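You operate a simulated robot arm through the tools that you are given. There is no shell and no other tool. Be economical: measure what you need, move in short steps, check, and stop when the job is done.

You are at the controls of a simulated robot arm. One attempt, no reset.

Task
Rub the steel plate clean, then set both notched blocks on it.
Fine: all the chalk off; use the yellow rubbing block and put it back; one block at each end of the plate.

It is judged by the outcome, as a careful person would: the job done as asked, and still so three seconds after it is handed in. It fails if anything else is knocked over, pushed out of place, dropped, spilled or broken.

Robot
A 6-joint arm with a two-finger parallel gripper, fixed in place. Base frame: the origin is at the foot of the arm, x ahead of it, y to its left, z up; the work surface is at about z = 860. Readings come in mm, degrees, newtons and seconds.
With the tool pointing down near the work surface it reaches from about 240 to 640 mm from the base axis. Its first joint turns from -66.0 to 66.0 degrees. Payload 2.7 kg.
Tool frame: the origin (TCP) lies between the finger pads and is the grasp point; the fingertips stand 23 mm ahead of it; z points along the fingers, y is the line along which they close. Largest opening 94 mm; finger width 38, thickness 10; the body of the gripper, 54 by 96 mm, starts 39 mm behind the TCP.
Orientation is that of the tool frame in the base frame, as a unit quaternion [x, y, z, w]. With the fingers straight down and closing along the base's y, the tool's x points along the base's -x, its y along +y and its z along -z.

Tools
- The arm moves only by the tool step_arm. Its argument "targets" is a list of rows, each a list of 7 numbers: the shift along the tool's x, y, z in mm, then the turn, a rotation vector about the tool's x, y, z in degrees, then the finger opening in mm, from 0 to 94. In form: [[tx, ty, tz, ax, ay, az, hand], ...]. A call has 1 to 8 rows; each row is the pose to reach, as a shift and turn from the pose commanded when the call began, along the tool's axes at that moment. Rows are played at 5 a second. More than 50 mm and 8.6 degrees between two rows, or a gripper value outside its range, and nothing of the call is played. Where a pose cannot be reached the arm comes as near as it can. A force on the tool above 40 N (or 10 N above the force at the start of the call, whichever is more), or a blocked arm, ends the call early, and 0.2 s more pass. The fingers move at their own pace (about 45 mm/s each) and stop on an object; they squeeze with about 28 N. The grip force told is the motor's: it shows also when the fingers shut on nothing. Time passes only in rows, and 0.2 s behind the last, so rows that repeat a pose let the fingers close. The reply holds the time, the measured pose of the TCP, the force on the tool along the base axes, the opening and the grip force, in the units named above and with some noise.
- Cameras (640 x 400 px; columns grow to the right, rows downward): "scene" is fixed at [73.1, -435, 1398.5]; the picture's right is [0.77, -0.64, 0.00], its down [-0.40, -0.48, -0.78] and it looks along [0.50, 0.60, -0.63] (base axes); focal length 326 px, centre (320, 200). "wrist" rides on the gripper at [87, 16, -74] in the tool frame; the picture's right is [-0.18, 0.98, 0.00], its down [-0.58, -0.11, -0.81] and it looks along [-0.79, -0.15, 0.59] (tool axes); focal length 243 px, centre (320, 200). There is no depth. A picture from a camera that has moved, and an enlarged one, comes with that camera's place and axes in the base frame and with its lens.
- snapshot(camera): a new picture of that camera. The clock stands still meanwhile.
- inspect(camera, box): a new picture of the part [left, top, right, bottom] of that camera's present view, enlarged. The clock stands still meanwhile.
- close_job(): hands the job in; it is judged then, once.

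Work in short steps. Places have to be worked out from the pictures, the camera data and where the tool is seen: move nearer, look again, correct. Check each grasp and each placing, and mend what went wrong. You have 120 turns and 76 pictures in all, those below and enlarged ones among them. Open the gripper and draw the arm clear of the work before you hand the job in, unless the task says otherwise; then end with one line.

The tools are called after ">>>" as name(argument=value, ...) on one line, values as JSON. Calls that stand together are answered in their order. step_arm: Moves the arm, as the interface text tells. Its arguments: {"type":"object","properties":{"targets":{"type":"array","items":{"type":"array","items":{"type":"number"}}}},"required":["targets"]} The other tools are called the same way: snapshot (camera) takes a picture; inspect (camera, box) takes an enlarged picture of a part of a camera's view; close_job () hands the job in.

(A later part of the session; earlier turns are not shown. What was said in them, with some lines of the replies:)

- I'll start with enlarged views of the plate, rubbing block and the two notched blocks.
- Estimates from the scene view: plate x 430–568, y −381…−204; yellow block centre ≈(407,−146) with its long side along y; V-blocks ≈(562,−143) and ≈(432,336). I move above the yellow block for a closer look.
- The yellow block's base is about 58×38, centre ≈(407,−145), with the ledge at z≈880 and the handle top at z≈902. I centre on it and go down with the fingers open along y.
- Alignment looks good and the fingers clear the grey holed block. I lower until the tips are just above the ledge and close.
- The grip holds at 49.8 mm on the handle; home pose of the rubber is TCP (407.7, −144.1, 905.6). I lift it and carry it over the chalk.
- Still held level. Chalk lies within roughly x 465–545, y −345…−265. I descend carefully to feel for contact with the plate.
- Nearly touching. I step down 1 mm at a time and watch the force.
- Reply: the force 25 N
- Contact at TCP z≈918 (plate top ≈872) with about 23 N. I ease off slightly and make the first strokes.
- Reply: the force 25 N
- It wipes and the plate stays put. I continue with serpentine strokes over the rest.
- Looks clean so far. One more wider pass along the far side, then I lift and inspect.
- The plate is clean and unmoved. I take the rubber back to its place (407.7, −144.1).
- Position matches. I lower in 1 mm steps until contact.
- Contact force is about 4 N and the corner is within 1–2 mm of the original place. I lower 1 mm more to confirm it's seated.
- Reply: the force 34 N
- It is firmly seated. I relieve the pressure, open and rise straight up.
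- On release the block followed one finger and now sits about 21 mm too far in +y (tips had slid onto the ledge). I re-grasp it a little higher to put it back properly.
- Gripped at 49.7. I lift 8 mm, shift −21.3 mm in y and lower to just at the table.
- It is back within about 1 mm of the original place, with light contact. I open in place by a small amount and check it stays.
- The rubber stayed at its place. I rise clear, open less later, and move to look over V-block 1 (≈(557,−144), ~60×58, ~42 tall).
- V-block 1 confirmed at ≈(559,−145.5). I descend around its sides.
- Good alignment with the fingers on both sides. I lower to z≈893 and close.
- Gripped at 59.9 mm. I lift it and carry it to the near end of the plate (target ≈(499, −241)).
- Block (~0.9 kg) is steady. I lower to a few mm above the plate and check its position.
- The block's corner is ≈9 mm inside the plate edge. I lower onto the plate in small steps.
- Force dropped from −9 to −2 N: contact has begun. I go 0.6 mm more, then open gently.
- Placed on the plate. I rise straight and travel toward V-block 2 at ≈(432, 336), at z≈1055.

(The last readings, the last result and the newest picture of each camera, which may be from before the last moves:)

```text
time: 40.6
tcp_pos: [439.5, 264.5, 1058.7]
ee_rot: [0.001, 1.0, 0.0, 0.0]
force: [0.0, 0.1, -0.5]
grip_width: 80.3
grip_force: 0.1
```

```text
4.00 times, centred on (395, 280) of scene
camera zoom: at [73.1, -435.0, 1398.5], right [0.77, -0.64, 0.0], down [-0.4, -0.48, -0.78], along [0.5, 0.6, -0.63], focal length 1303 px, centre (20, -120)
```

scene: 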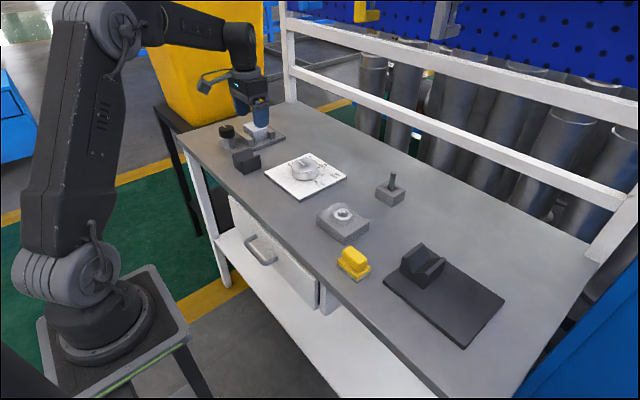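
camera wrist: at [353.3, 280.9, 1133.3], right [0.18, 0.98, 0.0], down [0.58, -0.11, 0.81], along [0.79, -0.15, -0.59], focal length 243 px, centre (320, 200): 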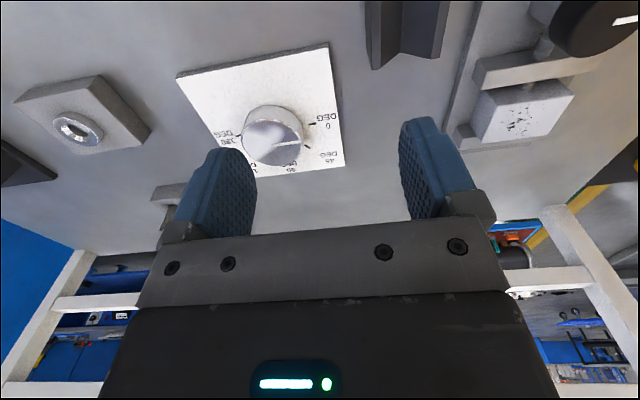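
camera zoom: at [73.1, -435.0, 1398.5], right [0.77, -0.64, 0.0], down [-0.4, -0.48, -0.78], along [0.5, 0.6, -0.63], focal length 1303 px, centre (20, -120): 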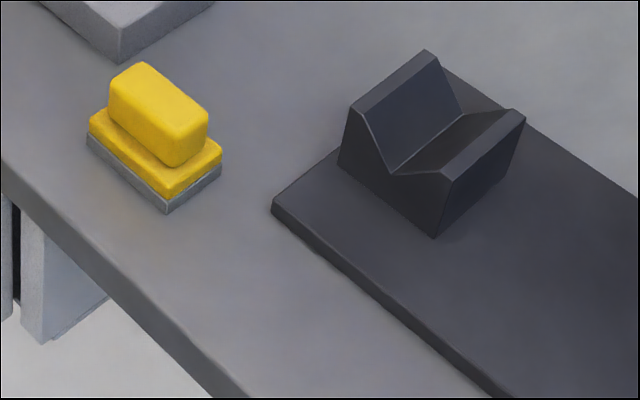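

V-block 2 measured at centre ≈(433.5, 335.5). I move over it and lower to look.

>>> step_arm(targets=[[3, 36, 0, 0, 0, 0, 80], [6, 71, 0, 0, 0, 0, 80], [6, 71, 45, 0, 0, 0, 80], [6, 71, 90, 0, 0, 0, 80], [6, 71, 125, 0, 0, 0, 80], [6, 71, 125, 0, 0, 0, 80]])

>>> inspect(camera="scene", box=[215, 120, 295, 190])

>>> snapshot(camera="wrist")

```text
time: 42.0
tcp_pos: [433.1, 332.9, 937.4]
ee_rot: [0.0, 1.0, 0.0, 0.0]
force: [0.1, -0.2, -0.4]
grip_width: 80.0
grip_force: 0.0
```

```text
5.71 times, centred on (255, 155) of scene
camera zoom: at [73.1, -435.0, 1398.5], right [0.77, -0.64, 0.0], down [-0.4, -0.48, -0.78], along [0.5, 0.6, -0.63], focal length 1862 px, centre (691, 457)
```

zoom: 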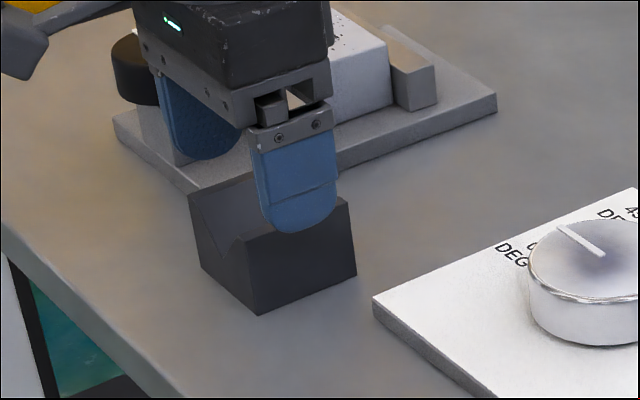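

```text
33 pictures are left
camera wrist: at [347.6, 350.7, 1011.0], right [0.18, 0.98, 0.0], down [0.58, -0.11, 0.81], along [0.79, -0.15, -0.59], focal length 243 px, centre (320, 200)
```

wrist: 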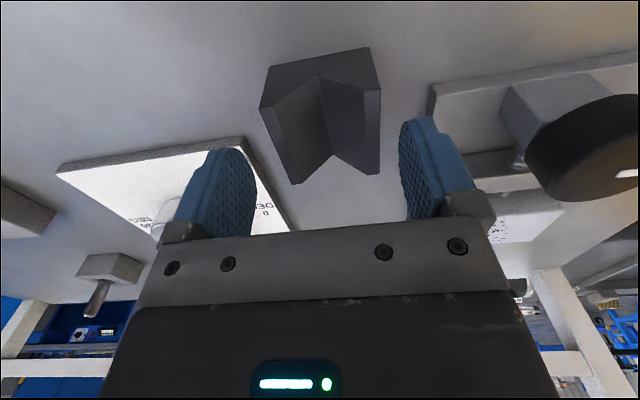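

The block's centre is ≈(436, 336); I shift +3 mm in y and x, lower to z≈893 and close.

>>> step_arm(targets=[[-2, 3, 0, 0, 0, 0, 80], [-2, 3, 22, 0, 0, 0, 80], [-2, 3, 44, 0, 0, 0, 80], [-2, 3, 44, 0, 0, 0, 70], [-2, 3, 44, 0, 0, 0, 55], [-2, 3, 44, 0, 0, 0, 40], [-2, 3, 44, 0, 0, 0, 40]])

>>> inspect(camera="scene", box=[215, 120, 295, 190])

```text
time: 43.6
tcp_pos: [434.8, 337.1, 890.7]
ee_rot: [0.0, 1.0, 0.0, 0.0]
force: [-0.5, -3.3, 0.2]
grip_width: 60.0
grip_force: 28.0
```

```text
5.71 times, centred on (255, 155) of scene
camera zoom: at [73.1, -435.0, 1398.5], right [0.77, -0.64, 0.0], down [-0.4, -0.48, -0.78], along [0.5, 0.6, -0.63], focal length 1862 px, centre (691, 457)
```

zoom: 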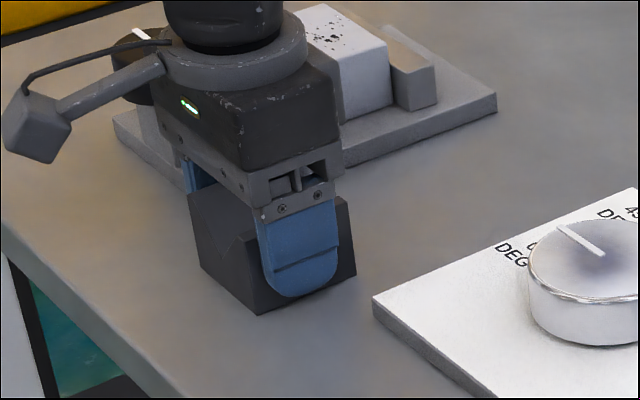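

Gripped at 60 mm. I lift to z≈1060 and carry it over toward the plate.

>>> step_arm(targets=[[0, 0, -30, 0, 0, 0, 40], [0, 0, -70, 0, 0, 0, 40], [0, 0, -115, 0, 0, 0, 40], [0, 0, -160, 0, 0, 0, 40], [0, -25, -170, 0, 0, 0, 40], [-3, -65, -170, 0, 0, 0, 40], [-8, -107, -170, 0, 0, 0, 40], [-12, -150, -170, 0, 0, 0, 40]])

>>> step_arm(targets=[[-5, -42, 0, 0, 0, 0, 40], [-10, -84, 0, 0, 0, 0, 40], [-15, -126, 0, 0, 0, 0, 40], [-20, -168, 0, 0, 0, 0, 40], [-25, -210, 0, 0, 0, 0, 40], [-30, -252, 0, 0, 0, 0, 40], [-35, -294, 0, 0, 0, 0, 40], [-38, -336, 0, 0, 0, 0, 40]])

>>> step_arm(targets=[[-3, -40, 0, 0, 0, 0, 40], [-6, -80, 0, 0, 0, 0, 40], [-9, -120, 0, 0, 0, 0, 40], [-12, -158, 0, 0, 0, 0, 40], [-14, -193, 0, 0, 0, 0, 40], [-14, -193, 0, 0, 0, 0, 40]])

>>> snapshot(camera="scene")

```text
time: 45.4
tcp_pos: [446.6, 188.7, 1063.2]
ee_rot: [-0.001, 1.0, 0.0, 0.0]
force: [-0.2, -0.7, -8.4]
grip_width: 59.8
grip_force: 28.0
```

```text
time: 47.2
tcp_pos: [484.1, -151.8, 1060.8]
ee_rot: [-0.001, 1.0, 0.0, -0.001]
force: [-0.1, -0.2, -8.6]
grip_width: 60.0
grip_force: 28.4
```

```text
time: 48.6
tcp_pos: [500.9, -340.6, 1059.3]
ee_rot: [-0.001, 1.0, 0.001, -0.001]
force: [-0.6, 0.7, -8.9]
grip_width: 59.8
grip_force: 28.3
```

```text
31 pictures are left
```

scene: 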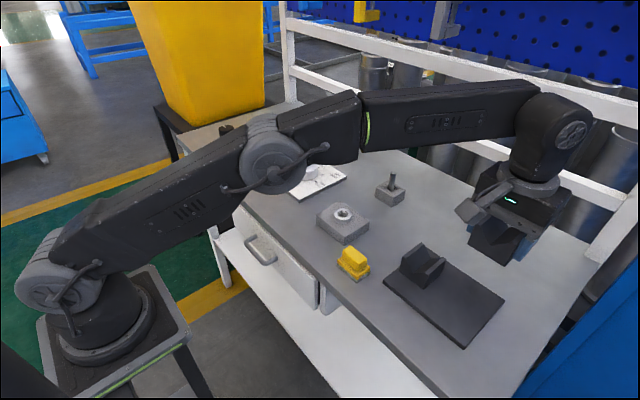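

At (500,−342) above the far end. I lower to ~15 mm above the plate and check.

>>> step_arm(targets=[[0, 0, 45, 0, 0, 0, 40], [0, 0, 90, 0, 0, 0, 40], [0, 0, 120, 0, 0, 0, 40], [0, 0, 142, 0, 0, 0, 40], [0, 0, 142, 0, 0, 0, 40]])

>>> inspect(camera="scene", box=[390, 230, 530, 360])

```text
time: 49.8
tcp_pos: [499.8, -343.4, 920.1]
ee_rot: [0.0, 1.0, 0.0, 0.0]
force: [-0.4, 0.2, -9.4]
grip_width: 59.9
grip_force: 28.2
```

```text
3.08 times, centred on (460, 295) of scene
camera zoom: at [73.2, -435.1, 1398.5], right [0.77, -0.64, 0.0], down [-0.4, -0.48, -0.78], along [0.5, 0.6, -0.63], focal length 1003 px, centre (-111, -92)
```

zoom: 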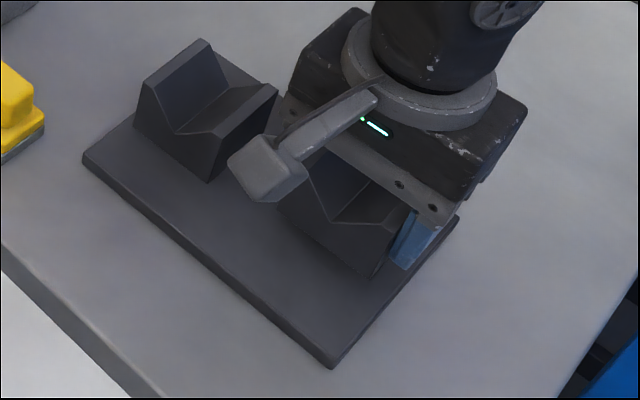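

The block's outer side projects to y≈−373, inside the plate edge (−381). I lower further.

>>> step_arm(targets=[[0, 0, 8, 0, 0, 0, 40], [0, 0, 14, 0, 0, 0, 40], [0, 0, 15, 0, 0, 0, 40], [0, 0, 15, 0, 0, 0, 40]])

```text
time: 50.8
tcp_pos: [498.1, -341.8, 903.8]
ee_rot: [-0.001, 1.0, 0.0, 0.0]
force: [-0.5, 0.7, -6.0]
grip_width: 60.0
grip_force: 27.5
```

Contact is starting (−6 N, weight −9). I go down 1 mm more.

>>> step_arm(targets=[[0, 0, 0.7, 0, 0, 0, 40], [0, 0, 1, 0, 0, 0, 40]])

>>> inspect(camera="scene", box=[390, 230, 530, 360])

```text
time: 51.4
tcp_pos: [498.7, -341.8, 903.6]
ee_rot: [0.001, 1.0, 0.0, 0.0]
force: [-0.2, -0.9, 2.1]
grip_width: 59.8
grip_force: 27.7
```

```text
3.08 times, centred on (460, 295) of scene
camera zoom: at [73.1, -435.0, 1398.5], right [0.77, -0.64, 0.0], down [-0.4, -0.48, -0.78], along [0.5, 0.6, -0.63], focal length 1003 px, centre (-111, -92)
```

zoom: 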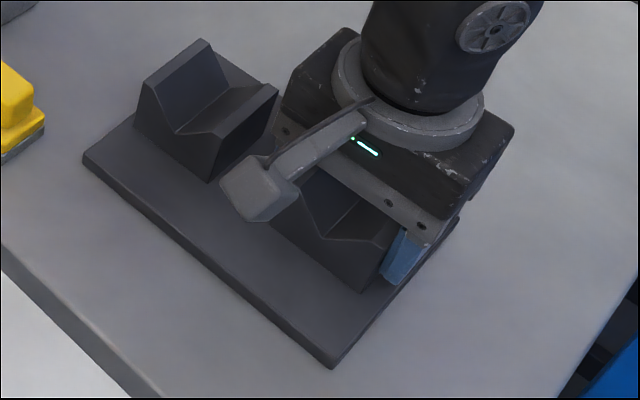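

Seated on the plate. I open gently and rise straight up.

>>> step_arm(targets=[[0, 0, 0, 0, 0, 0, 60], [0, 0, -0.5, 0, 0, 0, 63], [0, 0, -0.5, 0, 0, 0, 67], [0, 0, -0.5, 0, 0, 0, 72], [0, 0, -0.5, 0, 0, 0, 72], [0, 0, -40, 0, 0, 0, 72], [0, 0, -85, 0, 0, 0, 72], [0, 0, -130, 0, 0, 0, 72]])

>>> step_arm(targets=[[20, 40, -20, 0, 0, 0, 72], [40, 85, -40, 0, 0, 0, 80], [60, 130, -40, 0, 0, 0, 94], [80, 170, -40, 0, 0, 0, 94], [100, 210, -40, 0, 0, 0, 94], [100, 250, -40, 0, 0, 0, 94], [100, 250, -40, 0, 0, 0, 94]])

>>> snapshot(camera="scene")

>>> inspect(camera="scene", box=[330, 220, 520, 350])

```text
time: 53.2
tcp_pos: [499.3, -339.9, 1032.4]
ee_rot: [0.001, 1.0, 0.001, 0.001]
force: [-0.3, 0.1, 1.1]
grip_width: 71.8
grip_force: 0.0
```

```text
refused: row 2 steps farther than a row can; nothing moved
```

```text
28 pictures are left
```

scene: 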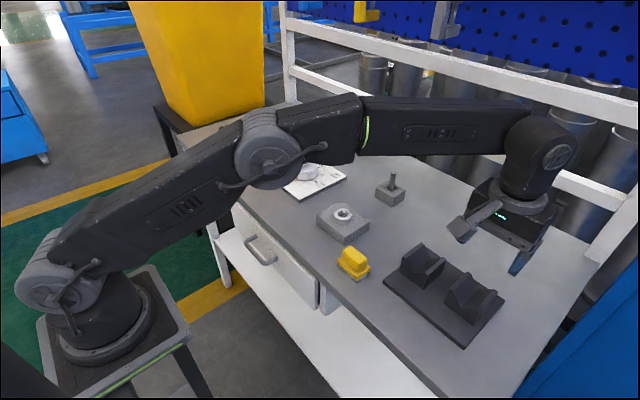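

```text
3.08 times, centred on (425, 285) of scene
camera zoom: at [73.1, -435.0, 1398.5], right [0.77, -0.64, 0.0], down [-0.4, -0.48, -0.78], along [0.5, 0.6, -0.63], focal length 1003 px, centre (-3, -62)
```

zoom: 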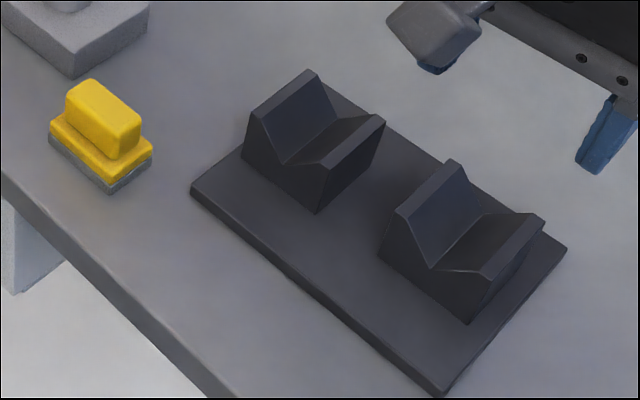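

Both blocks stand on the clean plate, one at each end, and the rubber is home. I draw the arm clear and take a last look.

>>> step_arm(targets=[[10, 25, -30, 0, 0, 0, 72], [30, 55, -60, 0, 0, 0, 80], [50, 90, -70, 0, 0, 0, 94], [70, 125, -75, 0, 0, 0, 94], [100, 155, -75, 0, 0, 0, 94], [140, 170, -75, 0, 0, 0, 94], [140, 170, -75, 0, 0, 0, 94]])

>>> inspect(camera="scene", box=[330, 220, 520, 350])

>>> snapshot(camera="wrist")

```text
time: 54.8
tcp_pos: [360.2, -170.7, 1106.0]
ee_rot: [0.0, 1.0, -0.001, 0.001]
force: [0.1, -0.2, 0.3]
grip_width: 93.9
grip_force: 0.0
```

```text
3.08 times, centred on (425, 285) of scene
camera zoom: at [73.1, -435.0, 1398.5], right [0.77, -0.64, 0.0], down [-0.4, -0.48, -0.78], along [0.5, 0.6, -0.63], focal length 1003 px, centre (-3, -62)
```

zoom: 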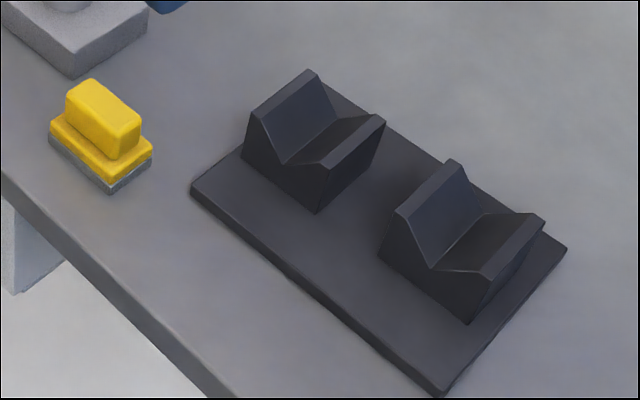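

```text
25 pictures are left
camera wrist: at [273.5, -154.1, 1180.1], right [0.18, 0.98, 0.0], down [0.58, -0.11, 0.81], along [0.79, -0.15, -0.59], focal length 243 px, centre (320, 200)
```

wrist: 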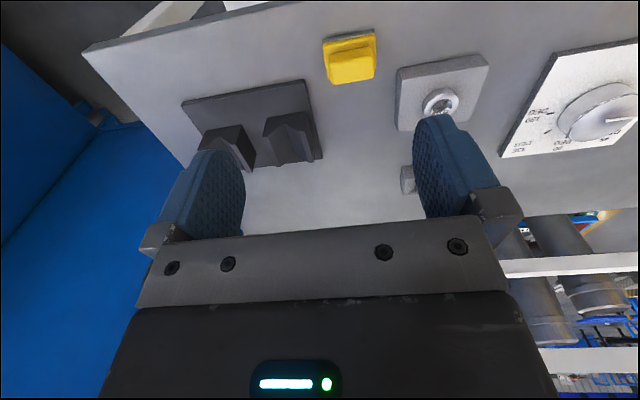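

Everything is in place, the gripper is open and the arm is clear, so I hand the job in.

>>> close_job()

```text
The job is handed in.
```

The plate is rubbed clean with no chalk visible, a notched block stands at each end of it, and the yellow rubbing block is back within about 1 mm of its original spot; it slid about 21 mm on the first release, so I set it back.
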